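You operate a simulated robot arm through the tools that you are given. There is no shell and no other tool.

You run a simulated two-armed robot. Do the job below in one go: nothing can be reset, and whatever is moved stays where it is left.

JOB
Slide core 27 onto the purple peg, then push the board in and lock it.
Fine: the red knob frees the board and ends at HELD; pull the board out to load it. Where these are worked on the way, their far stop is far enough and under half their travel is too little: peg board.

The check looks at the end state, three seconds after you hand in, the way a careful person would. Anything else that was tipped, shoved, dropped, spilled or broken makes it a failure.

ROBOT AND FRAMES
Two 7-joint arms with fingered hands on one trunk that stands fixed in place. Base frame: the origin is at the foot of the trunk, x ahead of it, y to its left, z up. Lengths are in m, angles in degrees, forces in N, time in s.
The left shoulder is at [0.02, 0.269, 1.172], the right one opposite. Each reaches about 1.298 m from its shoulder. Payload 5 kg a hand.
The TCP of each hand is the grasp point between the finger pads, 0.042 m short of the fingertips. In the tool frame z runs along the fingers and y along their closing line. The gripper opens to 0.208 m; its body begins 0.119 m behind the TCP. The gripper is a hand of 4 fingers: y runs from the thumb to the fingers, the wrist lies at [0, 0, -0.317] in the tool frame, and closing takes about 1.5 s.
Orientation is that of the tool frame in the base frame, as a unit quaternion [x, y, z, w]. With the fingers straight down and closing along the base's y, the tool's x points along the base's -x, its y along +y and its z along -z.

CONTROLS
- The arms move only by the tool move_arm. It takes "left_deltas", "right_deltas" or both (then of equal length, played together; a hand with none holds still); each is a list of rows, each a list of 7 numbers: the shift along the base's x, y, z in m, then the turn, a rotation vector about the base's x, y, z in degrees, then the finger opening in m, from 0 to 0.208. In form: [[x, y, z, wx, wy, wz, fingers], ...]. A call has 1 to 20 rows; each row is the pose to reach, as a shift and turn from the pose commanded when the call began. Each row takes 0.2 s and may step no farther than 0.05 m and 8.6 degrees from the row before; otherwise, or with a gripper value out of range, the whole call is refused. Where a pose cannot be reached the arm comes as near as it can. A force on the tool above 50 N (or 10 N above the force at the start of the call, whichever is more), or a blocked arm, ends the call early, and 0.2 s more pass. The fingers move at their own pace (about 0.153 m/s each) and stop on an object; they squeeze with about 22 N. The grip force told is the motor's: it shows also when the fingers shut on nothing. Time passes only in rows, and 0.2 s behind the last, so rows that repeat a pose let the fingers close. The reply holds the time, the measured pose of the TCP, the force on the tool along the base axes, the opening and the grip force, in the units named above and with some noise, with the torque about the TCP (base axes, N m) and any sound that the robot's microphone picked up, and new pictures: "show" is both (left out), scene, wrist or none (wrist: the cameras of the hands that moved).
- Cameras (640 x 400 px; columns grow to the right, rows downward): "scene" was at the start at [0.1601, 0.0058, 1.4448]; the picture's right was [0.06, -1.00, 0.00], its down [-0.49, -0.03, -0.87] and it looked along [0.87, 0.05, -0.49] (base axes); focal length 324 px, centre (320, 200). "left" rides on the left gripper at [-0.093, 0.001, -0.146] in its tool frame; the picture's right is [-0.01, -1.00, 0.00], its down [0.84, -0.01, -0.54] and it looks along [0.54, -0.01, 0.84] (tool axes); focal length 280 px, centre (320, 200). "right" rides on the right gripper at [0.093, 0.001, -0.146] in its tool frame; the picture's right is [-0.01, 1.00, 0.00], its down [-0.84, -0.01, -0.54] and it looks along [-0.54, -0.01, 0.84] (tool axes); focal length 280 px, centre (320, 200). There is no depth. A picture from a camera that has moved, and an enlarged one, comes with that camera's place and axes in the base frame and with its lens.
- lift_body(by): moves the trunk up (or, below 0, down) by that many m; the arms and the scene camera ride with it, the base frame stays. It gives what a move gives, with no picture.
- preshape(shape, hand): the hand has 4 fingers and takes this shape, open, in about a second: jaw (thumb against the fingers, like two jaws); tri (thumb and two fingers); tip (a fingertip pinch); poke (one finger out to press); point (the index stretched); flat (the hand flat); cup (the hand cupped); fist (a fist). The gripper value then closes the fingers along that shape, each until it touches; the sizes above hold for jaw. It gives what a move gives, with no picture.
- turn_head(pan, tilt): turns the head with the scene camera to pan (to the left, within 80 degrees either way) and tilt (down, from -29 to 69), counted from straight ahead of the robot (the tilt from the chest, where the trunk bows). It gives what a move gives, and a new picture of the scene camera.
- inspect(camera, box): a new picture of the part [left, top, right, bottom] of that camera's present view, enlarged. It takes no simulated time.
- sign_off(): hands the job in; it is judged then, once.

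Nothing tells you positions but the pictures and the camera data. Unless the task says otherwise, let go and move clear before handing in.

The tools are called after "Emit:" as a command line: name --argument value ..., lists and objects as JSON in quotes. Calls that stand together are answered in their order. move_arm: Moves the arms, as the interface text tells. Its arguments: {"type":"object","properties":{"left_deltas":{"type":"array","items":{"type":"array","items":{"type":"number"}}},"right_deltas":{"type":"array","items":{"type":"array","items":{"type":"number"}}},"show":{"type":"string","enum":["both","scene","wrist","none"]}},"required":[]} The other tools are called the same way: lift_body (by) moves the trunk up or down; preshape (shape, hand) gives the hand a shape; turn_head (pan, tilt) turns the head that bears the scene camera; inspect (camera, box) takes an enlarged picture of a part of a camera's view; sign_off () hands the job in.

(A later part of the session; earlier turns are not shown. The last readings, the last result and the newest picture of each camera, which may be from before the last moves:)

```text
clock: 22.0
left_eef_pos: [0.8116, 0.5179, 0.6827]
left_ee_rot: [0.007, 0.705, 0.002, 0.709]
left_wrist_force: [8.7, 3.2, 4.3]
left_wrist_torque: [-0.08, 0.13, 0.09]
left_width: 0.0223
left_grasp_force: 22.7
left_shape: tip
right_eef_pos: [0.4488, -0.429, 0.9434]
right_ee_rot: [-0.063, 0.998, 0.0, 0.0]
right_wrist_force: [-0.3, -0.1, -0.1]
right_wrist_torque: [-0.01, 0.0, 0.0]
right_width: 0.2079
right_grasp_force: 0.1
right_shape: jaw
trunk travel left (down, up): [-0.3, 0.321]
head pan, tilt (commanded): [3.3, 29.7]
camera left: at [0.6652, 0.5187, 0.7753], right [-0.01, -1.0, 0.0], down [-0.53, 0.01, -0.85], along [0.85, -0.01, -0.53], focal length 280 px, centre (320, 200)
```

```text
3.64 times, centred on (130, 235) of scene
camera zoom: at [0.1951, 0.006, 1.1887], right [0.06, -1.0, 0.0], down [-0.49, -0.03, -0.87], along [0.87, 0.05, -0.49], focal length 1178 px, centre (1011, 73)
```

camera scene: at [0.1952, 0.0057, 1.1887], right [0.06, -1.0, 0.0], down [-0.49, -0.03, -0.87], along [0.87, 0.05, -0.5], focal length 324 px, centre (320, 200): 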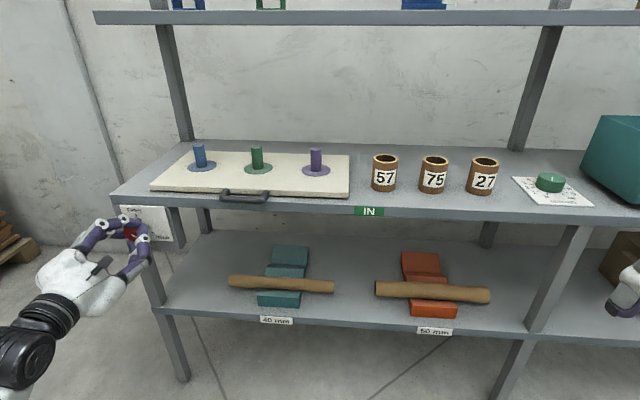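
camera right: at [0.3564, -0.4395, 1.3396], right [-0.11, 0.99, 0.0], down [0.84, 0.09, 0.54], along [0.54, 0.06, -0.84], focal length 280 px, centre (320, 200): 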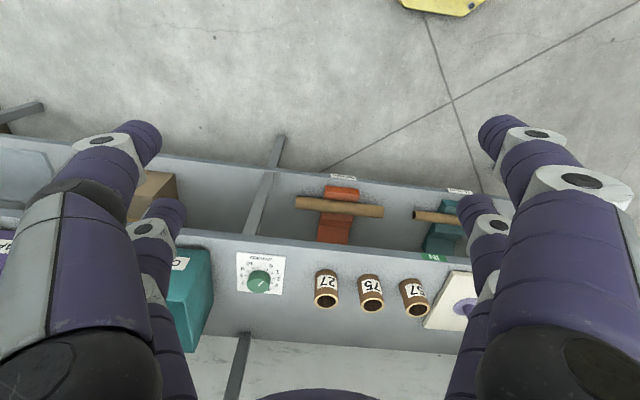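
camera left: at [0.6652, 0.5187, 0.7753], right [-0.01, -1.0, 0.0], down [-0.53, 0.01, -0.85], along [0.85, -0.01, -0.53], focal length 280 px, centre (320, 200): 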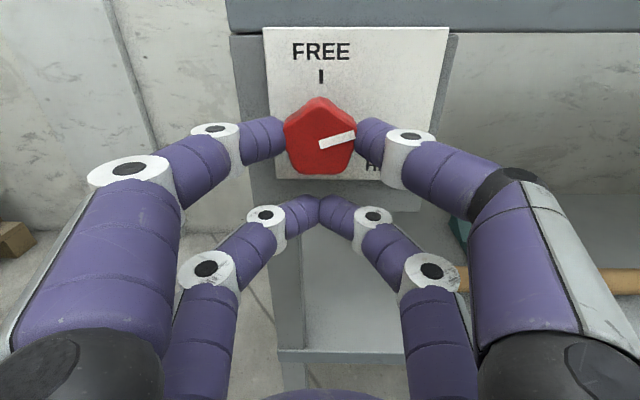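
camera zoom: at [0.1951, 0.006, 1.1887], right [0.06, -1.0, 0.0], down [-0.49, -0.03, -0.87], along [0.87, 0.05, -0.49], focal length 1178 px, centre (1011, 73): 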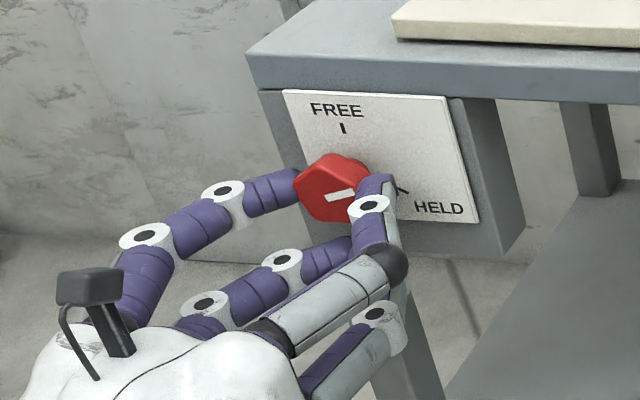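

The knob follows the hand with no slip; the pointer is now about 72° from FREE. Continuing the turn.

Emit:
move_arm --left_deltas '[[0, -0.004, 0.0002, -8, 0, 0, 0], [0, -0.008, 0.001, -16, 0, 0, 0], [0, -0.0118, 0.0023, -24, 0, 0, 0], [0, -0.0154, 0.0041, -32, 0, 0, 0], [0, -0.0187, 0.0064, -40, 0, 0, 0], [0, -0.0217, 0.0092, -48, 0, 0, 0], [0, -0.0242, 0.0124, -56, 0, 0, 0], [0, -0.0263, 0.0158, -64, 0, 0, 0]]' --show "wrist"

Emit:
inspect --camera "scene" --box '[60, 180, 200, 290]'

```text
clock: 23.8
left_eef_pos: [0.8117, 0.4915, 0.6984]
left_ee_rot: [-0.369, 0.599, -0.371, 0.607]
left_wrist_force: [1.3, 12.6, 1.5]
left_wrist_torque: [-0.16, 0.15, 0.28]
left_width: 0.0221
left_grasp_force: 22.0
left_shape: tip
right_eef_pos: [0.4492, -0.4278, 0.9448]
right_ee_rot: [-0.063, 0.998, 0.001, -0.001]
right_wrist_force: [0.1, 0.8, 0.4]
right_wrist_torque: [-0.07, -0.04, -0.01]
right_width: 0.2079
right_grasp_force: 0.0
right_shape: jaw
trunk travel left (down, up): [-0.3, 0.321]
head pan, tilt (commanded): [3.3, 29.7]
camera left: at [0.6654, 0.5759, 0.7373], right [-0.01, -0.44, 0.9], down [-0.53, -0.76, -0.38], along [0.85, -0.48, -0.23], focal length 280 px, centre (320, 200)
```

left: 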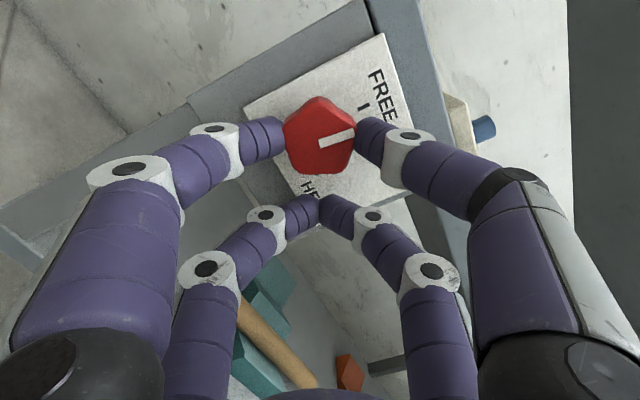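

```text
3.64 times, centred on (130, 235) of scene
camera zoom: at [0.195, 0.0064, 1.1887], right [0.06, -1.0, 0.0], down [-0.49, -0.03, -0.87], along [0.87, 0.05, -0.49], focal length 1178 px, centre (1011, 73)
```

zoom: 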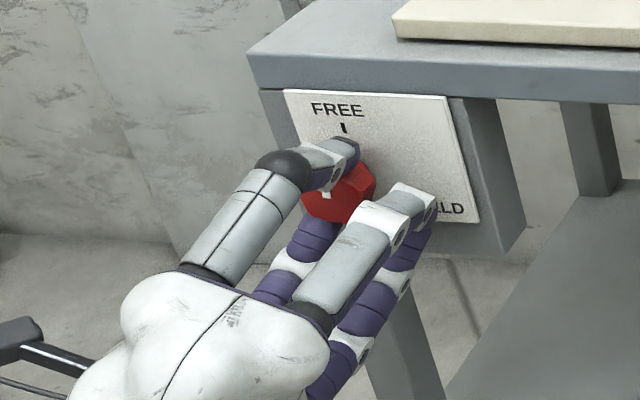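

The pointer is about 9° short of FREE. I'll turn the last bit.

Emit:
move_arm --left_deltas '[[0, -0.001, 0.0021, -4.5, 0, 0, 0], [0, -0.0017, 0.0042, -9, 0, 0, 0], [0, -0.0018, 0.0047, -10.5, 0, 0, 0]]' --show "wrist"

Emit:
inspect --camera "left" --box '[240, 20, 440, 200]'

```text
clock: 24.6
left_eef_pos: [0.8114, 0.4904, 0.7028]
left_ee_rot: [-0.423, 0.563, -0.424, 0.57]
left_wrist_force: [3.6, 19.9, 1.6]
left_wrist_torque: [0.42, 0.17, 0.5]
left_width: 0.0222
left_grasp_force: 21.9
left_shape: tip
right_eef_pos: [0.4494, -0.4284, 0.9443]
right_ee_rot: [-0.064, 0.998, 0.0, 0.0]
right_wrist_force: [-0.1, 0.2, 0.0]
right_wrist_torque: [-0.02, 0.01, -0.01]
right_width: 0.2078
right_grasp_force: 0.1
right_shape: jaw
trunk travel left (down, up): [-0.3, 0.321]
head pan, tilt (commanded): [3.3, 29.7]
camera left: at [0.6653, 0.5801, 0.7262], right [-0.01, -0.27, 0.96], down [-0.53, -0.81, -0.23], along [0.85, -0.52, -0.14], focal length 280 px, centre (320, 200)
```

left: 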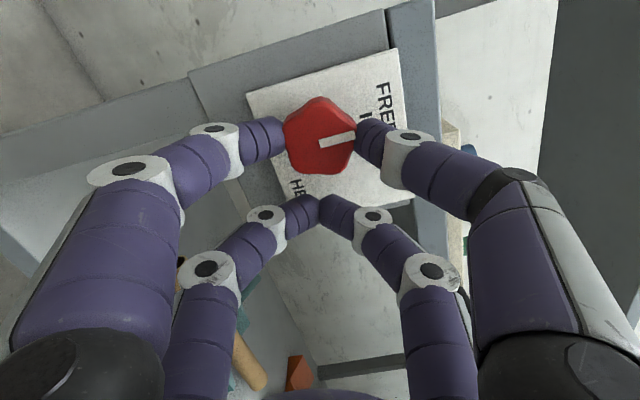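

```text
2.22 times, centred on (340, 110) of left
camera zoom: at [0.6653, 0.5801, 0.7262], right [-0.01, -0.27, 0.96], down [-0.53, -0.81, -0.23], along [0.85, -0.52, -0.14], focal length 623 px, centre (276, 400)
```

zoom: 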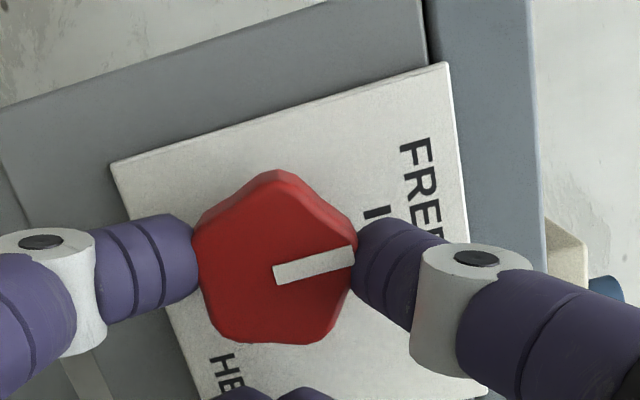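

The torque rose at the end, which suggests the FREE stop. I'll release and back away straight to check the pointer.

Emit:
move_arm --left_deltas '[[0, 0, 0, 0, 0, 0, 0.05], [0, 0, 0, 0, 0, 0, 0.1], [0, 0, 0, 0, 0, 0, 0.11], [-0.02, 0, 0, 0, 0, 0, 0.11], [-0.05, 0, 0, 0, 0, 0, 0.11], [-0.09, 0, 0, 0, 0, 0, 0.11], [-0.13, 0, 0, 0, 0, 0, 0.11]]' --show "wrist"

Emit:
inspect --camera "scene" --box '[60, 180, 200, 290]'

Emit:
inspect --camera "left" --box '[220, 20, 440, 180]'

```text
clock: 26.2
left_eef_pos: [0.6824, 0.4892, 0.7015]
left_ee_rot: [-0.423, 0.563, -0.425, 0.569]
left_wrist_force: [0.5, 0.4, -0.3]
left_wrist_torque: [-0.04, -0.06, -0.01]
left_width: 0.1093
left_grasp_force: 0.0
left_shape: tip
right_eef_pos: [0.4492, -0.4283, 0.9442]
right_ee_rot: [-0.062, 0.998, 0.0, 0.0]
right_wrist_force: [0.4, 0.5, -0.7]
right_wrist_torque: [0.0, 0.1, 0.01]
right_width: 0.2079
right_grasp_force: 0.1
right_shape: jaw
trunk travel left (down, up): [-0.3, 0.321]
head pan, tilt (commanded): [3.3, 29.7]
camera left: at [0.5357, 0.5789, 0.7258], right [-0.01, -0.27, 0.96], down [-0.53, -0.81, -0.23], along [0.84, -0.52, -0.14], focal length 280 px, centre (320, 200)
```

left: 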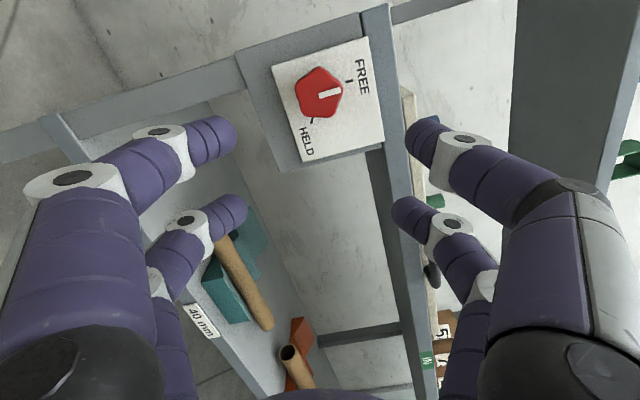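

```text
3.64 times, centred on (130, 235) of scene
camera zoom: at [0.1958, 0.0058, 1.1886], right [0.06, -1.0, 0.0], down [-0.49, -0.03, -0.87], along [0.87, 0.05, -0.5], focal length 1178 px, centre (1011, 73)
```

zoom: 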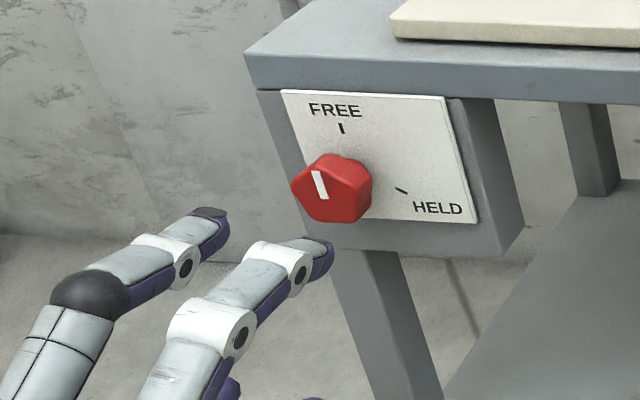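

```text
2.50 times, centred on (330, 100) of left
camera zoom: at [0.5357, 0.5789, 0.7258], right [-0.01, -0.27, 0.96], down [-0.53, -0.81, -0.23], along [0.84, -0.52, -0.14], focal length 701 px, centre (295, 450)
```

zoom: 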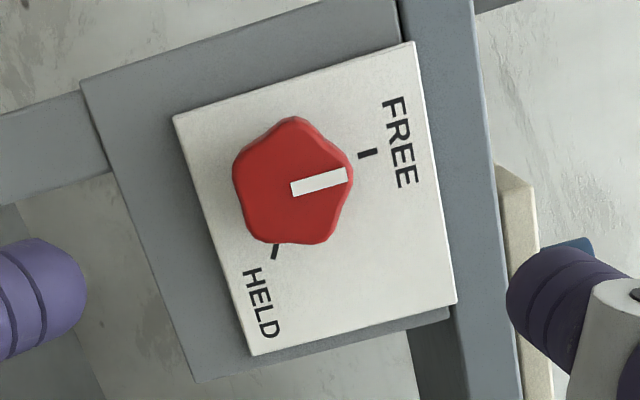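

The knob is at FREE. Next, I bring the left hand in front of the board's handle with the fingers closing vertically, to pinch the crossbar at about (0.85, 0.2225, 0.8065).

Emit:
move_arm --left_deltas '[[0, -0.033, 0.013, -2, 0, 0, 0.12], [0, -0.066, 0.026, -4, 0, 0, 0.12], [0, -0.1, 0.039, -6, 0, 0, 0.12], [0, -0.133, 0.052, -8, 0, 0, 0.12], [0.01, -0.166, 0.065, -10, 0, 0, 0.12], [0.02, -0.2, 0.079, -12, 0, 0, 0.12], [0.03, -0.233, 0.092, -14, 0, 0, 0.12], [0.04, -0.2667, 0.105, -16.3, 0, 0, 0.12], [0.04, -0.2667, 0.105, -16.3, 0, 0, 0.12]]' --show "both"

Emit:
inspect --camera "scene" --box '[120, 130, 360, 280]'

```text
clock: 28.2
left_eef_pos: [0.7199, 0.31, 0.7605]
left_ee_rot: [0.45, -0.514, 0.52, -0.512]
left_wrist_force: [0.0, 0.7, -0.1]
left_wrist_torque: [0.02, -0.01, 0.0]
left_width: 0.1197
left_grasp_force: 0.2
left_shape: tip
left hand out of reach, approached as far as the arm can: row 3, 4, 5, 6, 7, 8, 9
right_eef_pos: [0.4492, -0.427, 0.9446]
right_ee_rot: [-0.063, 0.998, 0.0, 0.0]
right_wrist_force: [-0.1, -0.2, -0.7]
right_wrist_torque: [0.0, 0.01, 0.01]
right_width: 0.208
right_grasp_force: 0.1
right_shape: jaw
trunk travel left (down, up): [-0.3, 0.321]
head pan, tilt (commanded): [3.3, 29.7]
camera scene: at [0.1951, 0.0058, 1.1887], right [0.06, -1.0, 0.0], down [-0.49, -0.03, -0.87], along [0.87, 0.05, -0.49], focal length 324 px, centre (320, 200)
camera left: at [0.5817, 0.4147, 0.7544], right [-0.07, -0.04, 1.0], down [-0.59, -0.8, -0.07], along [0.8, -0.6, 0.03], focal length 280 px, centre (320, 200)
```

scene: 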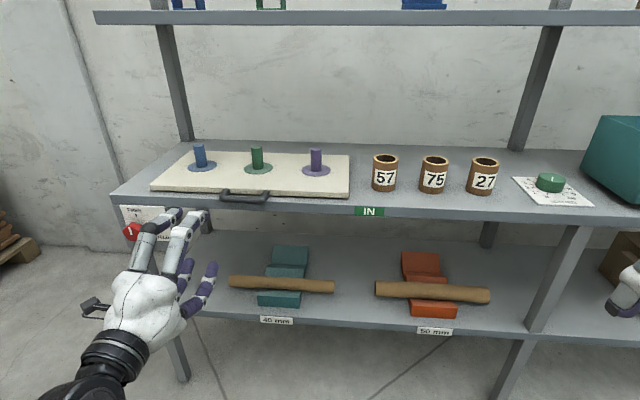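
left: 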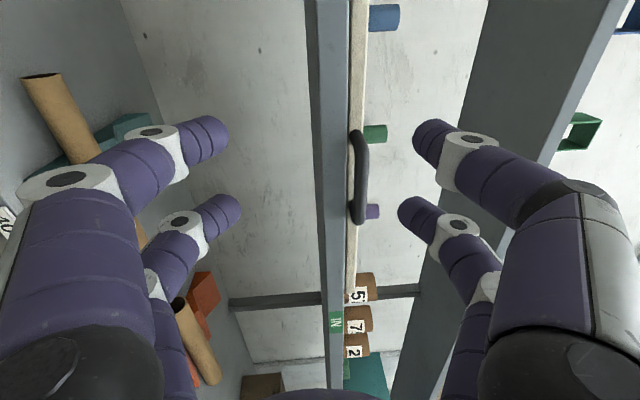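

```text
2.67 times, centred on (240, 205) of scene
camera zoom: at [0.1951, 0.0058, 1.1887], right [0.06, -1.0, 0.0], down [-0.49, -0.03, -0.87], along [0.87, 0.05, -0.49], focal length 864 px, centre (533, 187)
```

zoom: 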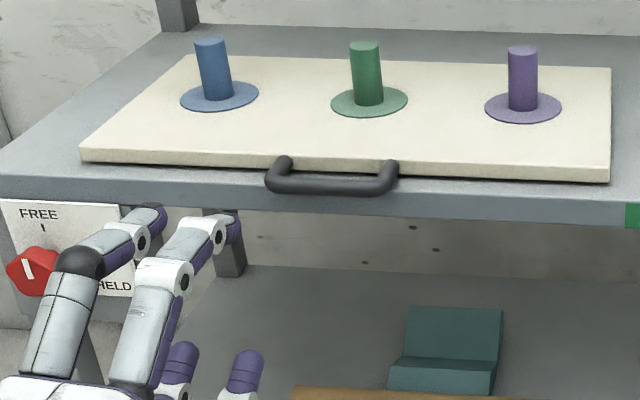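

The arm ran into its roll limit before reaching the handle. I'll roll the hand the other way (it had room on that side), staying clear in front of the shelf, and see whether the handle comes within reach.

Emit:
move_arm --left_deltas '[[-0.01, 0, 0, 8.5, 0, 0, 0.12], [-0.02, 0, 0, 17, 0, 0, 0.12], [-0.03, 0, 0, 25.5, 0, 0, 0.12], [-0.04, 0, 0, 34, 0, 0, 0.12], [-0.04, 0, 0, 42.5, 0, 0, 0.12], [-0.04, 0, 0, 51, 0, 0, 0.12], [-0.04, 0, 0, 59.5, 0, 0, 0.12], [-0.04, 0, 0, 68, 0, 0, 0.12], [-0.04, 0, 0, 76.5, 0, 0, 0.12], [-0.04, 0, 0, 85, 0, 0, 0.12], [-0.04, 0, 0, 93.5, 0, 0, 0.12], [-0.04, 0, 0, 102, 0, 0, 0.12], [-0.04, 0, 0, 110.5, 0, 0, 0.12], [-0.04, 0, 0, 119, 0, 0, 0.12], [-0.04, 0, 0, 127.5, 0, 0, 0.12], [-0.04, 0, 0, 136, 0, 0, 0.12], [-0.04, 0, 0, 144.5, 0, 0, 0.12], [-0.04, 0, 0, 153, 0, 0, 0.12], [-0.04, 0, 0, 161.5, 0, 0, 0.12], [-0.04, 0, 0, 170, 0, 0, 0.12]]' --show "both"

```text
clock: 32.4
left_eef_pos: [0.6906, 0.4121, 0.7447]
left_ee_rot: [0.474, 0.557, 0.414, 0.542]
left_wrist_force: [-0.6, -0.3, 0.1]
left_wrist_torque: [0.04, 0.12, 0.12]
left_width: 0.1198
left_grasp_force: 0.0
left_shape: tip
left hand out of reach, approached as far as the arm can: row 4, 5, 6, 7, 8, 9, 10, 11, 12, 13, 14, 15, 16, 17, 18, 19, 20
right_eef_pos: [0.4484, -0.4286, 0.9433]
right_ee_rot: [-0.063, 0.998, 0.001, 0.0]
right_wrist_force: [-0.6, -1.1, 0.0]
right_wrist_torque: [0.19, -0.06, -0.02]
right_width: 0.2081
right_grasp_force: 0.0
right_shape: jaw
trunk travel left (down, up): [-0.3, 0.321]
head pan, tilt (commanded): [3.3, 29.7]
camera scene: at [0.1946, 0.0049, 1.1888], right [0.06, -1.0, 0.0], down [-0.49, -0.03, -0.87], along [0.87, 0.05, -0.49], focal length 324 px, centre (320, 200)
camera left: at [0.5423, 0.3292, 0.7755], right [-0.08, -0.22, -0.97], down [-0.51, 0.85, -0.15], along [0.86, 0.48, -0.18], focal length 280 px, centre (320, 200)
```

scene: 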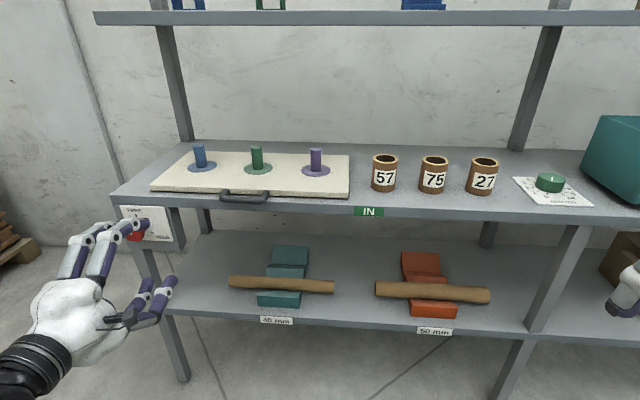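
left: 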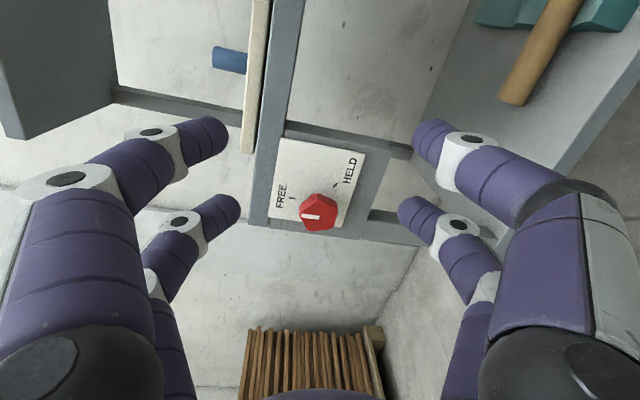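

The limit is the left wrist getting too close to its own shoulder, not the roll. The right arm has better room for the handle. I'll move the left hand aside and bring the right hand in front of the handle, pitching its fingers forward on the way.

Emit:
move_arm --left_deltas '[[0, 0.01, 0, 0, 0, 0, 0.12], [0, 0.02, 0, 0, 0, 0, 0.12], [0, 0.03, 0, 0, 0, 0, 0.12], [0, 0.04, 0, 0, 0, 0, 0.12], [0, 0.05, 0, 0, 0, 0, 0.12], [0, 0.06, 0, 0, 0, 0, 0.12], [0, 0.07, 0, 0, 0, 0, 0.12], [0, 0.08, 0, 0, 0, 0, 0.12], [0, 0.09, 0, 0, 0, 0, 0.12], [0, 0.1, 0, 0, 0, 0, 0.12], [0, 0.11, 0, 0, 0, 0, 0.12], [0, 0.12, 0, 0, 0, 0, 0.12], [0, 0.13, 0, 0, 0, 0, 0.12], [0, 0.14, 0, 0, 0, 0, 0.12], [0, 0.15, 0, 0, 0, 0, 0.12], [0, 0.16, 0, 0, 0, 0, 0.12], [0, 0.17, 0, 0, 0, 0, 0.12], [0, 0.18, 0, 0, 0, 0, 0.12]]' --right_deltas '[[0.028, 0.033, 0, 0, 0, 0, 0.15], [0.057, 0.067, 0, 0, 0, 0, 0.12], [0.085, 0.1, 0, 0, 0, 0, 0.12], [0.113, 0.133, 0, 0, 0, 0, 0.12], [0.142, 0.167, 0, 0, 0, 0, 0.12], [0.17, 0.2, 0, 0, 0, 0, 0.12], [0.18, 0.232, -0.008, 0, -7.5, 0, 0.12], [0.192, 0.263, -0.016, 0, -15, 0, 0.12], [0.204, 0.295, -0.024, 0, -22.5, 0, 0.12], [0.216, 0.326, -0.031, 0, -30, 0, 0.12], [0.228, 0.358, -0.039, 0, -37.5, 0, 0.12], [0.24, 0.39, -0.047, 0, -45, 0, 0.12], [0.252, 0.421, -0.055, 0, -52.5, 0, 0.12], [0.263, 0.453, -0.063, 0, -60, 0, 0.12], [0.275, 0.484, -0.07, 0, -67.5, 0, 0.12], [0.287, 0.516, -0.078, 0, -75, 0, 0.12], [0.299, 0.547, -0.086, 0, -82.5, 0, 0.12], [0.311, 0.579, -0.094, 0, -90, 0, 0.12]]' --show "both"

```text
clock: 36.2
left_eef_pos: [0.692, 0.5924, 0.7455]
left_ee_rot: [0.474, 0.556, 0.414, 0.543]
left_wrist_force: [-0.1, -1.7, 1.2]
left_wrist_torque: [-0.02, 0.12, 0.19]
left_width: 0.12
left_grasp_force: 0.2
left_shape: tip
right_eef_pos: [0.7672, 0.1377, 0.9336]
right_ee_rot: [-0.074, 0.753, -0.064, 0.651]
right_wrist_force: [0.4, -0.2, -0.3]
right_wrist_torque: [0.03, -0.01, 0.19]
right_width: 0.1204
right_grasp_force: 0.1
right_shape: jaw
right hand out of reach, approached as far as the arm can: row 16, 17, 18
trunk travel left (down, up): [-0.3, 0.321]
head pan, tilt (commanded): [3.3, 29.7]
camera scene: at [0.1953, 0.0045, 1.1888], right [0.06, -1.0, 0.0], down [-0.49, -0.03, -0.87], along [0.87, 0.05, -0.49], focal length 324 px, centre (320, 200)
camera right: at [0.6081, 0.1208, 0.8631], right [-0.03, 0.98, -0.18], down [-0.41, 0.15, 0.9], along [0.91, 0.1, 0.4], focal length 280 px, centre (320, 200)
camera left: at [0.5426, 0.5094, 0.7763], right [-0.08, -0.22, -0.97], down [-0.51, 0.85, -0.15], along [0.86, 0.48, -0.18], focal length 280 px, centre (320, 200)
```

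scene: 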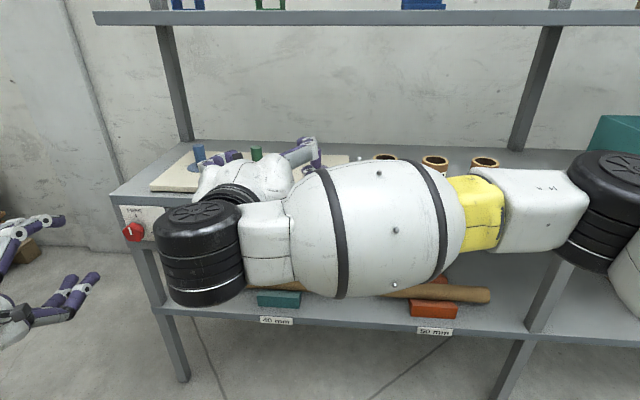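
right: 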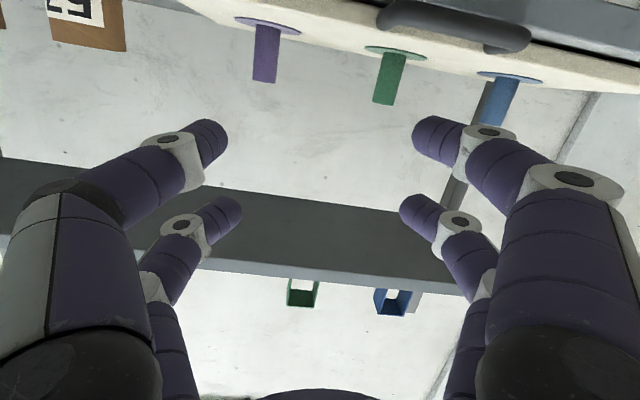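
left: 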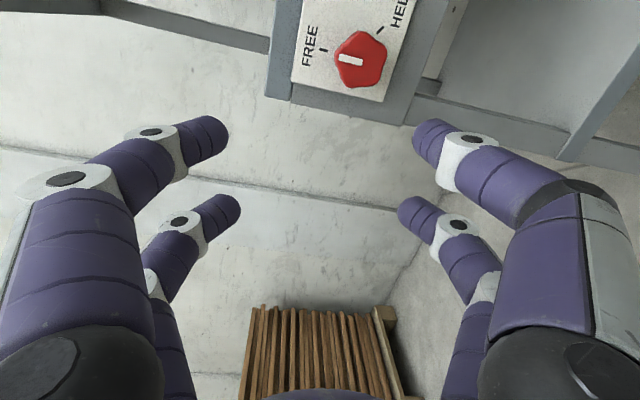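

The right arm can't bring its hand level and low at the handle either. A better way is to draw the board out by its rigid green centre peg, with the right hand pitched 45° down, which suits the arm. I'll take that pose in front of and above the board first.

Emit:
move_arm --right_deltas '[[0.0, 0.015, 0.01, 1.8, 6.15, -0.6, 0.12], [0.005, 0.03, 0.02, 3.6, 12.3, -1.2, 0.12], [0.01, 0.045, 0.03, 5.35, 18.45, -1.8, 0.12], [0.018, 0.06, 0.04, 7.1, 24.6, -2.4, 0.12], [0.025, 0.075, 0.046, 8.9, 30.75, -3.0, 0.12], [0.033, 0.086, 0.046, 10.7, 36.9, -3.6, 0.12], [0.033, 0.086, 0.046, 10.7, 36.9, -3.6, 0.1]]' --show "both"

```text
clock: 37.8
left_eef_pos: [0.6915, 0.5922, 0.744]
left_ee_rot: [0.473, 0.557, 0.414, 0.543]
left_wrist_force: [-0.3, 0.0, 0.6]
left_wrist_torque: [0.01, 0.0, 0.0]
left_width: 0.12
left_grasp_force: 0.0
left_shape: tip
right_eef_pos: [0.7991, 0.2261, 0.9782]
right_ee_rot: [-0.007, 0.925, 0.013, 0.38]
right_wrist_force: [0.1, 0.4, -0.3]
right_wrist_torque: [0.01, -0.05, -0.01]
right_width: 0.1006
right_grasp_force: 0.2
right_shape: jaw
trunk travel left (down, up): [-0.3, 0.321]
head pan, tilt (commanded): [3.3, 29.7]
camera scene: at [0.1951, 0.0059, 1.1886], right [0.06, -1.0, 0.0], down [-0.49, -0.03, -0.87], along [0.87, 0.05, -0.5], focal length 324 px, centre (320, 200)
camera right: at [0.6301, 0.2233, 1.0162], right [-0.01, 1.0, 0.03], down [0.22, -0.03, 0.98], along [0.98, 0.02, -0.22], focal length 280 px, centre (320, 200)
```

scene: 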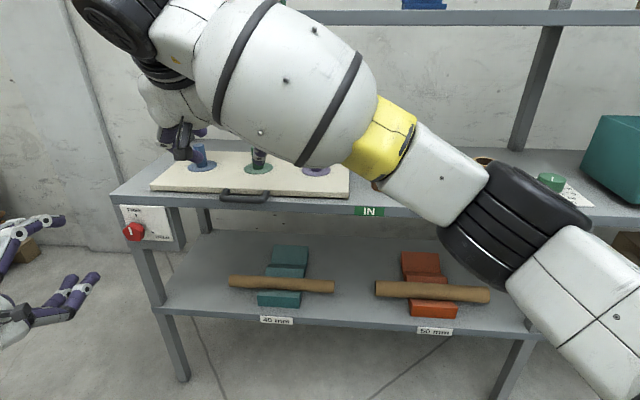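
right: 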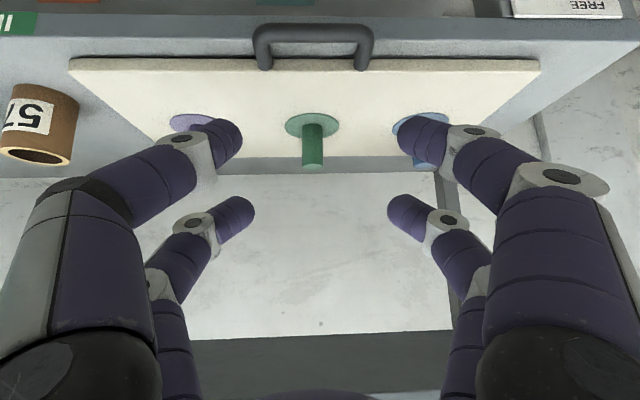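

The pose is reached, and the wrist view puts the green peg at about (1.015, 0.2225). I'll go in along the finger direction so that the lower finger pair straddles the peg, well under the upper shelf.

Emit:
move_arm --right_deltas '[[0.035, -0.001, -0.007, 0, 0, 0, 0.09], [0.07, -0.002, -0.014, 0, 0, 0, 0.09], [0.105, -0.003, -0.021, 0, 0, 0, 0.09], [0.14, -0.0035, -0.028, 0, 0, 0, 0.09], [0.167, -0.0035, -0.033, 0, 0, 0, 0.09], [0.185, -0.0035, -0.052, 0, 0, 0, 0.09], [0.185, -0.0035, -0.052, 0, 0, 0, 0.09]]' --show "both"

```text
clock: 39.6
left_eef_pos: [0.6907, 0.5924, 0.7458]
left_ee_rot: [0.474, 0.556, 0.414, 0.543]
left_wrist_force: [0.6, -0.9, 0.7]
left_wrist_torque: [0.0, 0.06, 0.1]
left_width: 0.1198
left_grasp_force: 0.1
left_shape: tip
right_eef_pos: [1.0097, 0.1797, 0.9355]
right_ee_rot: [0.017, 0.924, 0.009, 0.383]
right_wrist_force: [1.0, 0.0, 1.4]
right_wrist_torque: [0.18, -0.03, 0.06]
right_width: 0.0905
right_grasp_force: 0.0
right_shape: jaw
trunk travel left (down, up): [-0.3, 0.321]
head pan, tilt (commanded): [3.3, 29.7]
stopped in row 7 (right hand): the arm was blocked; the commanded pose is now the measured one
camera scene: at [0.1952, 0.0051, 1.1887], right [0.06, -1.0, 0.0], down [-0.49, -0.03, -0.87], along [0.87, 0.05, -0.5], focal length 324 px, centre (320, 200)
camera right: at [0.8399, 0.1832, 0.9723], right [0.03, 1.0, 0.04], down [0.21, -0.05, 0.98], along [0.98, -0.02, -0.21], focal length 280 px, centre (320, 200)
```

scene: 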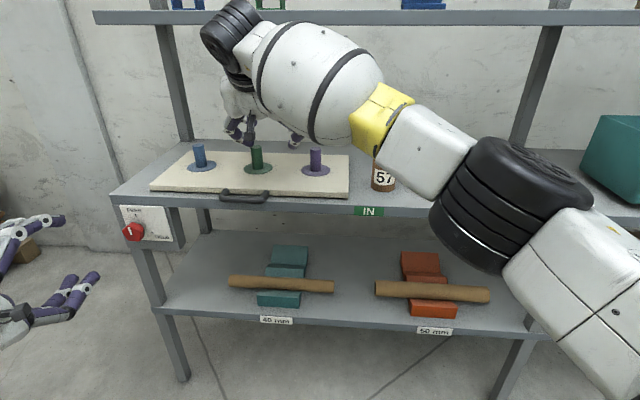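
right: 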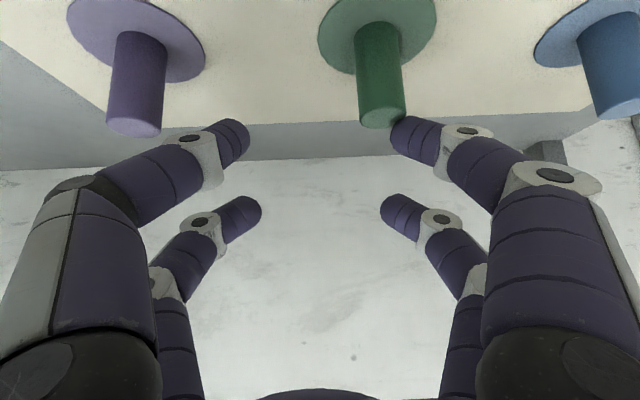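

The call stopped with "arm blocked" and the hand is 5 cm off its path, yet the wrist feels almost no force. Before moving again I'll look for what the arm might be touching.

Emit:
inspect --camera "scene" --box '[160, 0, 420, 210]'

Emit:
turn_head --pan -15 --tilt 20

Emit:
turn_head --pan -25 --tilt 50

```text
1.90 times, centred on (290, 105) of scene
camera zoom: at [0.1952, 0.0051, 1.1887], right [0.06, -1.0, 0.0], down [-0.49, -0.03, -0.87], along [0.87, 0.05, -0.5], focal length 617 px, centre (377, 381)
```

zoom: 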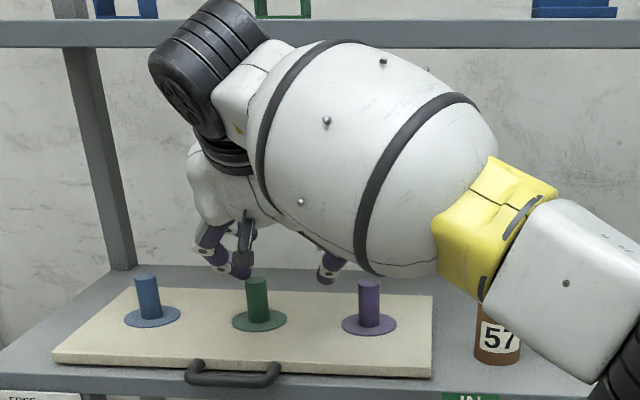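

```text
clock: 40.4
left_eef_pos: [0.6909, 0.5923, 0.7449]
left_ee_rot: [0.473, 0.557, 0.414, 0.543]
left_wrist_force: [-0.1, -0.3, -0.4]
left_wrist_torque: [-0.02, 0.01, 0.0]
left_width: 0.1198
left_grasp_force: 0.0
left_shape: tip
right_eef_pos: [1.0086, 0.1801, 0.9354]
right_ee_rot: [0.016, 0.924, 0.009, 0.382]
right_wrist_force: [0.8, 0.9, 0.3]
right_wrist_torque: [0.06, -0.02, -0.03]
right_width: 0.0902
right_grasp_force: 0.0
right_shape: jaw
trunk travel left (down, up): [-0.3, 0.321]
head pan, tilt (commanded): [-15.0, 20.0]
camera scene: at [0.1945, -0.0235, 1.2042], right [-0.26, -0.97, 0.0], down [-0.33, 0.09, -0.94], along [0.91, -0.24, -0.34], focal length 324 px, centre (320, 200)
```

scene: 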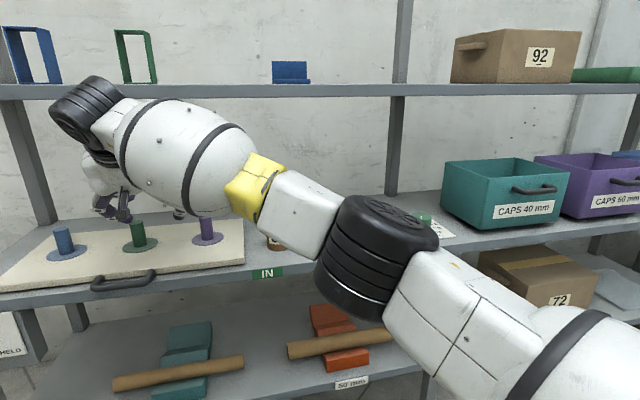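

```text
clock: 41.3
left_eef_pos: [0.6917, 0.5927, 0.744]
left_ee_rot: [0.473, 0.557, 0.413, 0.543]
left_wrist_force: [-0.9, -0.1, 0.2]
left_wrist_torque: [0.03, 0.0, 0.03]
left_width: 0.1199
left_grasp_force: 0.1
left_shape: tip
right_eef_pos: [1.0094, 0.1813, 0.936]
right_ee_rot: [0.015, 0.924, 0.01, 0.383]
right_wrist_force: [-1.1, -0.4, 0.2]
right_wrist_torque: [0.06, -0.01, -0.02]
right_width: 0.0901
right_grasp_force: 0.1
right_shape: jaw
trunk travel left (down, up): [-0.3, 0.321]
head pan, tilt (commanded): [-25.0, 50.0]
camera scene: at [0.1744, -0.0319, 1.1587], right [-0.42, -0.91, 0.0], down [-0.69, 0.32, -0.64], along [0.58, -0.27, -0.77], focal length 324 px, centre (320, 200)
```

scene: 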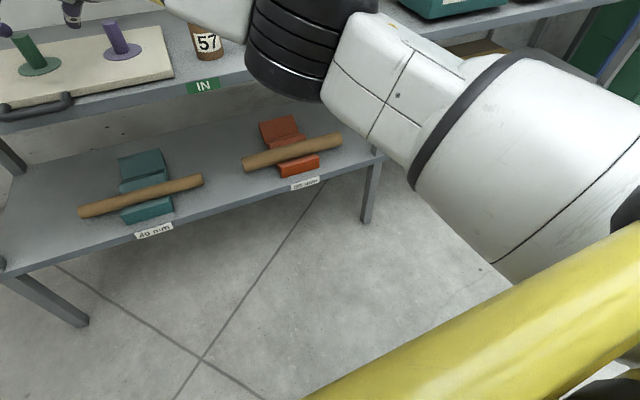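

Nothing visible is in contact, and the elbow is well in front of the shelf. I think the arm passed near a joint limit and its solution jumped. I'll rise and back off slightly, and check that it tracks again.

Emit:
turn_head --pan 3.3 --tilt 29.7

Emit:
move_arm --right_deltas '[[-0.005, 0.0, 0.015, 0, 0, 0, 0.09], [-0.025, 0.01, 0.025, 0, 0, 0, 0.09], [-0.045, 0.025, 0.025, 0, 0, 0, 0.09], [-0.06, 0.042, 0.025, 0, 0, 0, 0.09], [-0.06, 0.042, 0.025, 0, 0, 0, 0.09]]' --show "both"

```text
clock: 42.3
left_eef_pos: [0.6919, 0.5927, 0.7445]
left_ee_rot: [0.473, 0.557, 0.413, 0.543]
left_wrist_force: [0.1, -0.5, -0.7]
left_wrist_torque: [-0.01, 0.0, -0.03]
left_width: 0.1199
left_grasp_force: 0.1
left_shape: tip
right_eef_pos: [1.0074, 0.1805, 0.938]
right_ee_rot: [0.016, 0.924, 0.01, 0.383]
right_wrist_force: [0.4, -0.3, 0.3]
right_wrist_torque: [0.03, -0.03, 0.0]
right_width: 0.0902
right_grasp_force: 0.0
right_shape: jaw
trunk travel left (down, up): [-0.3, 0.321]
head pan, tilt (commanded): [3.3, 29.7]
camera scene: at [0.195, 0.0057, 1.1886], right [0.06, -1.0, 0.0], down [-0.5, -0.03, -0.87], along [0.87, 0.05, -0.5], focal length 324 px, centre (320, 200)
```

scene: 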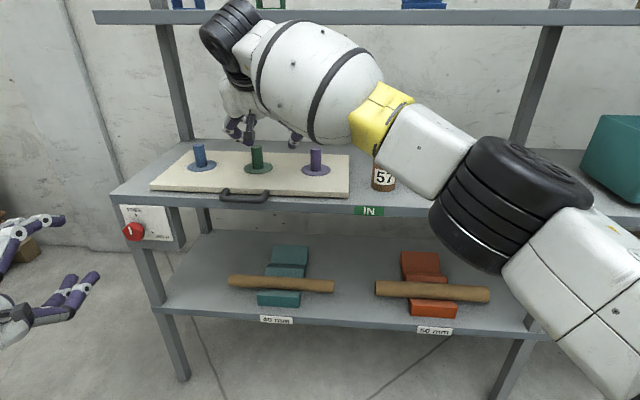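

```text
clock: 43.7
left_eef_pos: [0.6914, 0.5915, 0.7439]
left_ee_rot: [0.473, 0.557, 0.415, 0.542]
left_wrist_force: [0.4, -1.1, -0.1]
left_wrist_torque: [-0.04, 0.02, 0.04]
left_width: 0.1196
left_grasp_force: 0.1
left_shape: tip
right_eef_pos: [0.963, 0.1998, 0.965]
right_ee_rot: [0.028, 0.923, 0.008, 0.383]
right_wrist_force: [0.1, 0.2, 0.5]
right_wrist_torque: [0.07, 0.04, 0.04]
right_width: 0.0903
right_grasp_force: 0.0
right_shape: jaw
trunk travel left (down, up): [-0.3, 0.321]
head pan, tilt (commanded): [3.3, 29.7]
stopped in row 5 (right hand): the arm was blocked; the commanded pose is now the measured one
camera scene: at [0.1953, 0.0053, 1.1886], right [0.06, -1.0, 0.0], down [-0.49, -0.03, -0.87], along [0.87, 0.05, -0.5], focal length 324 px, centre (320, 200)
camera right: at [0.7942, 0.2077, 1.0014], right [0.06, 1.0, 0.05], down [0.21, -0.06, 0.98], along [0.98, -0.05, -0.21], focal length 280 px, centre (320, 200)
```

scene: 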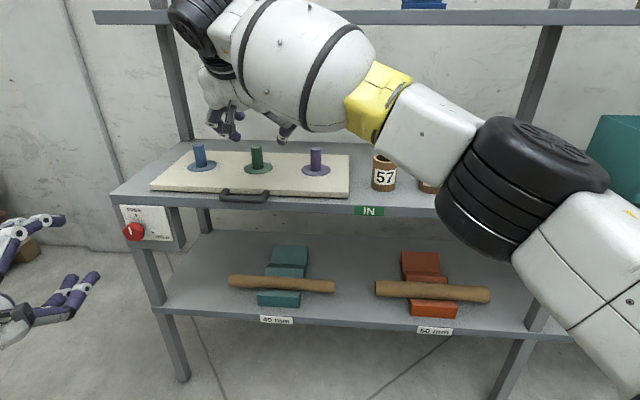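
right: 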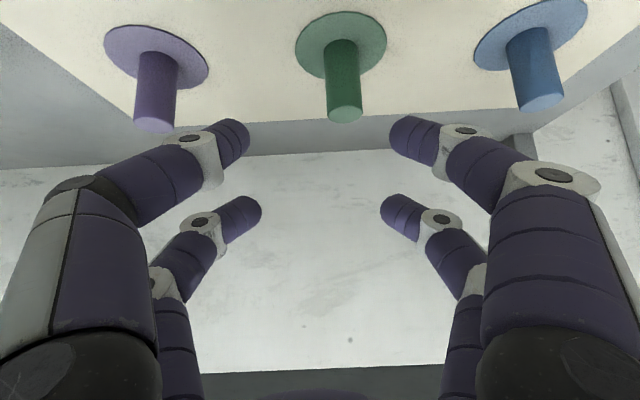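

The right arm keeps stalling when it moves further left, so it's at a joint limit there. I'll split the work: the left arm, which sits right in front of the green peg, handles the board, and the right arm handles the core. First I'll withdraw the right hand to its own side.

Emit:
move_arm --right_deltas '[[-0.03, -0.01, 0.01, 0, 0, 0, 0.09], [-0.07, -0.02, 0.02, 0, 0, 0, 0.09], [-0.11, -0.03, 0.03, 0, 0, 0, 0.09], [-0.15, -0.05, 0.04, 0, 0, 0, 0.09], [-0.18, -0.08, 0.05, 0, 0, 0, 0.09], [-0.2, -0.12, 0.06, 0, 0, 0, 0.09], [-0.22, -0.16, 0.07, 0, 0, 0, 0.09], [-0.24, -0.2, 0.08, 0, 0, 0, 0.09], [-0.25, -0.24, 0.08, 0, 0, 0, 0.09], [-0.26, -0.28, 0.08, 0, 0, 0, 0.09], [-0.26, -0.32, 0.08, 0, 0, 0, 0.09], [-0.26, -0.36, 0.08, 0, 0, 0, 0.09], [-0.26, -0.4, 0.08, 0, 0, 0, 0.09], [-0.26, -0.44, 0.08, 0, 0, 0, 0.09], [-0.26, -0.48, 0.08, 0, 0, 0, 0.09]]' --show "both"

```text
clock: 46.9
left_eef_pos: [0.6915, 0.5921, 0.7446]
left_ee_rot: [0.473, 0.557, 0.414, 0.543]
left_wrist_force: [-0.1, 0.4, 0.0]
left_wrist_torque: [0.02, 0.0, 0.01]
left_width: 0.12
left_grasp_force: 0.2
left_shape: tip
right_eef_pos: [0.701, -0.2741, 1.0444]
right_ee_rot: [0.026, 0.923, 0.008, 0.383]
right_wrist_force: [0.2, 0.2, -0.5]
right_wrist_torque: [-0.01, 0.06, -0.05]
right_width: 0.0899
right_grasp_force: 0.0
right_shape: jaw
trunk travel left (down, up): [-0.3, 0.321]
head pan, tilt (commanded): [3.3, 29.7]
camera scene: at [0.1952, 0.006, 1.1886], right [0.06, -1.0, 0.0], down [-0.49, -0.03, -0.87], along [0.87, 0.05, -0.5], focal length 324 px, centre (320, 200)
camera right: at [0.5313, -0.2677, 1.0812], right [0.05, 1.0, 0.05], down [0.21, -0.06, 0.98], along [0.98, -0.04, -0.21], focal length 280 px, centre (320, 200)
```

scene: 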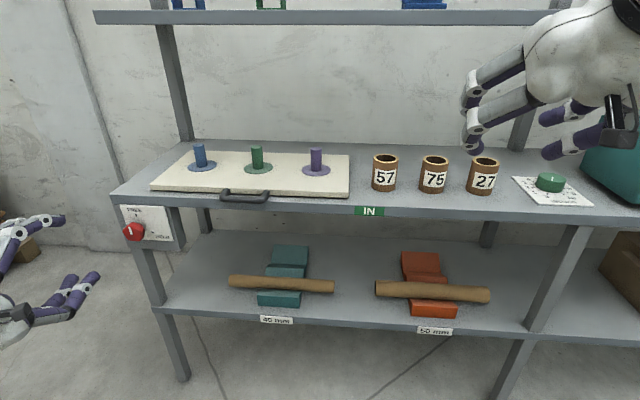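
right: 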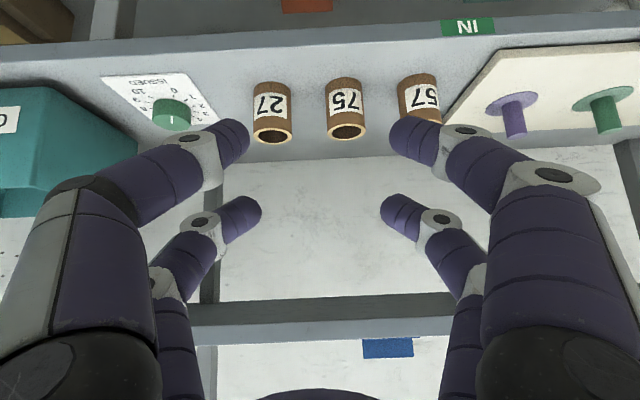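

The right hand is clear and the cores are undisturbed. Now I roll and pitch the left hand to 45° down with its fingers closing sideways, in front of and above the board.

Emit:
move_arm --left_deltas '[[0.0, -0.01, 0.015, -6.12, 3.14, 2.53, 0.11], [0.0, -0.02, 0.03, -12.23, 6.28, 5.07, 0.1], [0.0, -0.04, 0.05, -18.35, 9.43, 7.6, 0.09], [0.01, -0.06, 0.075, -24.47, 12.57, 10.13, 0.09], [0.02, -0.085, 0.1, -30.58, 15.71, 12.67, 0.09], [0.03, -0.11, 0.125, -36.7, 18.85, 15.2, 0.09], [0.04, -0.14, 0.15, -42.82, 21.99, 17.73, 0.09], [0.05, -0.17, 0.175, -48.93, 25.13, 20.27, 0.09], [0.06, -0.2, 0.2, -55.05, 28.28, 22.8, 0.09], [0.075, -0.23, 0.225, -61.17, 31.42, 25.33, 0.09], [0.09, -0.26, 0.245, -67.28, 34.56, 27.87, 0.09], [0.11, -0.29, 0.255, -73.4, 37.7, 30.4, 0.09], [0.11, -0.29, 0.255, -73.4, 37.7, 30.4, 0.09]]' --show "both"

```text
clock: 49.7
left_eef_pos: [0.8018, 0.3029, 0.9997]
left_ee_rot: [0.015, 0.916, -0.036, 0.4]
left_wrist_force: [0.3, 0.1, 0.2]
left_wrist_torque: [0.01, 0.04, 0.04]
left_width: 0.0903
left_grasp_force: 0.0
left_shape: tip
right_eef_pos: [0.6998, -0.2746, 1.0447]
right_ee_rot: [0.025, 0.923, 0.009, 0.384]
right_wrist_force: [-0.7, -0.3, -0.2]
right_wrist_torque: [0.02, -0.03, 0.06]
right_width: 0.0903
right_grasp_force: 0.0
right_shape: jaw
trunk travel left (down, up): [-0.3, 0.321]
head pan, tilt (commanded): [3.3, 29.7]
camera scene: at [0.1952, 0.0056, 1.1886], right [0.06, -1.0, 0.0], down [-0.49, -0.03, -0.87], along [0.87, 0.05, -0.5], focal length 324 px, centre (320, 200)
camera left: at [0.7585, 0.3157, 1.1663], right [-0.05, -1.0, 0.06], down [-0.97, 0.03, -0.25], along [0.25, -0.07, -0.97], focal length 280 px, centre (320, 200)
```

scene: 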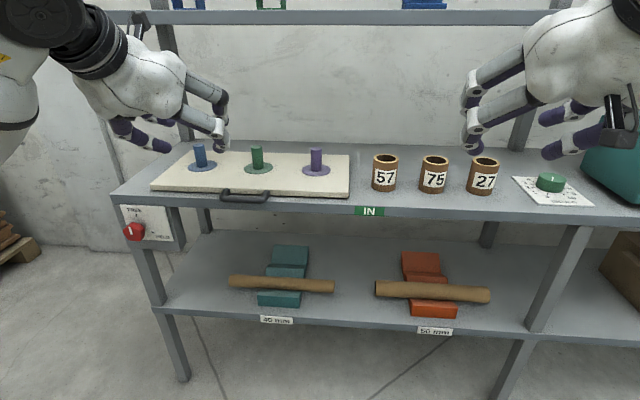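
left: 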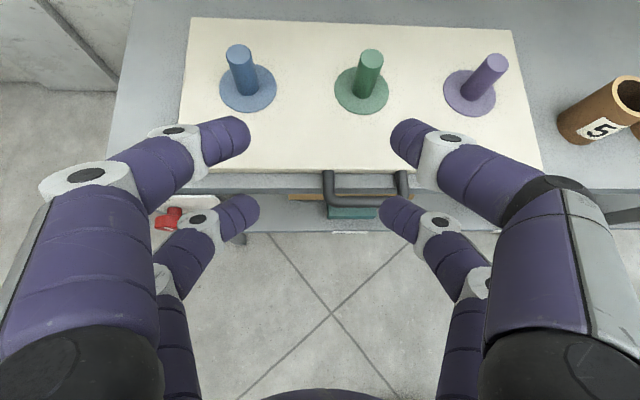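

The left hand holds a good 45° pose; from this view the green peg is at about (1.011, 0.2215). I'll go in along the finger direction so its lower finger pair straddles the peg.

Emit:
move_arm --left_deltas '[[0.03, -0.015, -0.01, 0, 0, 0, 0.09], [0.06, -0.03, -0.02, 0, 0, 0, 0.09], [0.09, -0.045, -0.03, 0, 0, 0, 0.09], [0.12, -0.06, -0.04, 0, 0, 0, 0.09], [0.15, -0.073, -0.053, 0, 0, 0, 0.09], [0.172, -0.0755, -0.0735, 0, 0, 0, 0.09], [0.194, -0.0775, -0.094, 0, 0, 0, 0.09], [0.194, -0.0775, -0.094, 0, 0, 0, 0.09]]' --show "both"

```text
clock: 51.5
left_eef_pos: [0.9959, 0.2261, 0.9048]
left_ee_rot: [0.015, 0.916, -0.035, 0.4]
left_wrist_force: [0.8, -0.9, -0.1]
left_wrist_torque: [0.02, 0.02, 0.0]
left_width: 0.0905
left_grasp_force: 0.0
left_shape: tip
right_eef_pos: [0.7, -0.2756, 1.0442]
right_ee_rot: [0.026, 0.923, 0.008, 0.384]
right_wrist_force: [-0.7, 0.1, -0.7]
right_wrist_torque: [0.01, 0.05, 0.01]
right_width: 0.0901
right_grasp_force: 0.0
right_shape: jaw
trunk travel left (down, up): [-0.3, 0.321]
head pan, tilt (commanded): [3.3, 29.7]
camera scene: at [0.1951, 0.0058, 1.1888], right [0.06, -1.0, 0.0], down [-0.49, -0.03, -0.87], along [0.87, 0.05, -0.5], focal length 324 px, centre (320, 200)
camera left: at [0.9527, 0.2384, 1.0731], right [-0.05, -1.0, 0.06], down [-0.97, 0.03, -0.25], along [0.25, -0.07, -0.97], focal length 280 px, centre (320, 200)
```

scene: 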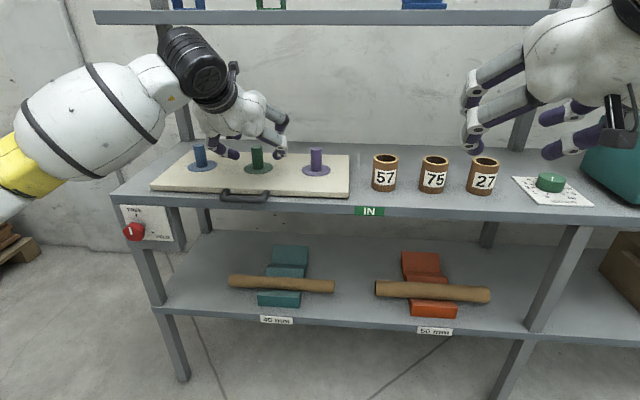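
left: 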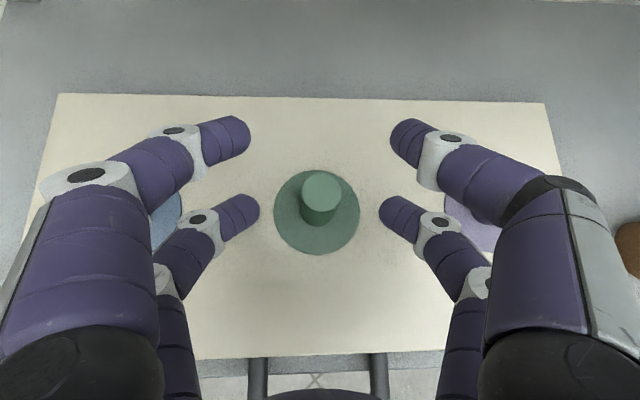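

Tracking is good and the peg is centred between the lower fingers. I'll finish the approach and close.

Emit:
move_arm --left_deltas '[[0.012, -0.001, -0.0095, 0, 0, 0, 0.09], [0.024, -0.002, -0.0193, 0, 0, 0, 0.09], [0.024, -0.002, -0.0193, 0, 0, 0, 0.06], [0.024, -0.002, -0.0193, 0, 0, 0, 0.03], [0.024, -0.002, -0.0193, 0, 0, 0, 0.0], [0.024, -0.002, -0.0193, 0, 0, 0, 0.0], [0.024, -0.002, -0.0193, 0, 0, 0, 0.0]]' --show "wrist"

Emit:
inspect --camera "scene" --box '[140, 60, 360, 210]'

```text
clock: 53.1
left_eef_pos: [1.0198, 0.223, 0.8852]
left_ee_rot: [0.015, 0.916, -0.035, 0.399]
left_wrist_force: [1.5, 0.1, -2.9]
left_wrist_torque: [0.0, -0.07, 0.03]
left_width: 0.0
left_grasp_force: 22.2
left_shape: tip
right_eef_pos: [0.7002, -0.2745, 1.0436]
right_ee_rot: [0.026, 0.923, 0.008, 0.383]
right_wrist_force: [-1.0, 0.0, -0.7]
right_wrist_torque: [0.03, 0.0, -0.01]
right_width: 0.0904
right_grasp_force: 0.0
right_shape: jaw
trunk travel left (down, up): [-0.3, 0.321]
head pan, tilt (commanded): [3.3, 29.7]
camera left: at [0.977, 0.2366, 1.0527], right [-0.05, -1.0, 0.06], down [-0.97, 0.03, -0.25], along [0.25, -0.07, -0.97], focal length 280 px, centre (320, 200)
```

left: 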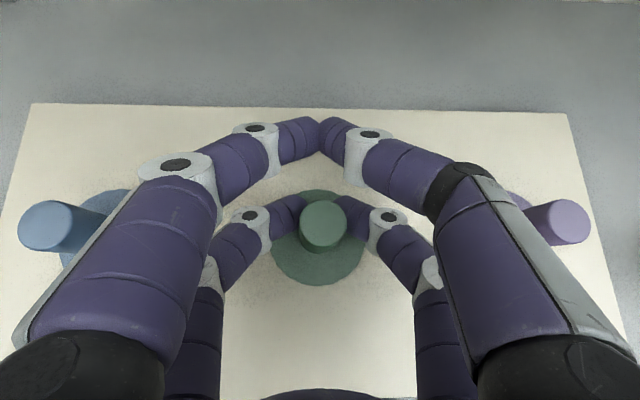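

```text
2.67 times, centred on (250, 135) of scene
camera zoom: at [0.1952, 0.0058, 1.1886], right [0.06, -1.0, 0.0], down [-0.49, -0.03, -0.87], along [0.87, 0.05, -0.5], focal length 864 px, centre (507, 373)
```

zoom: 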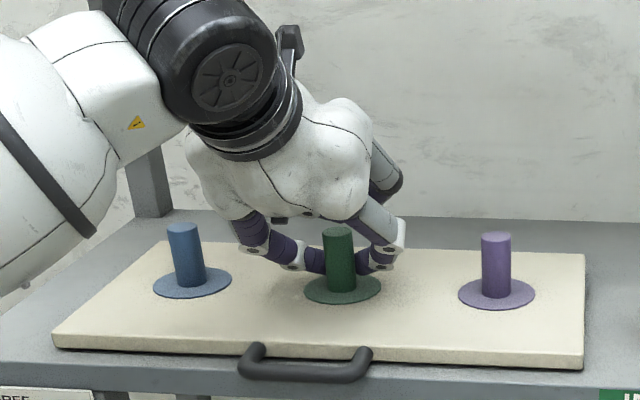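

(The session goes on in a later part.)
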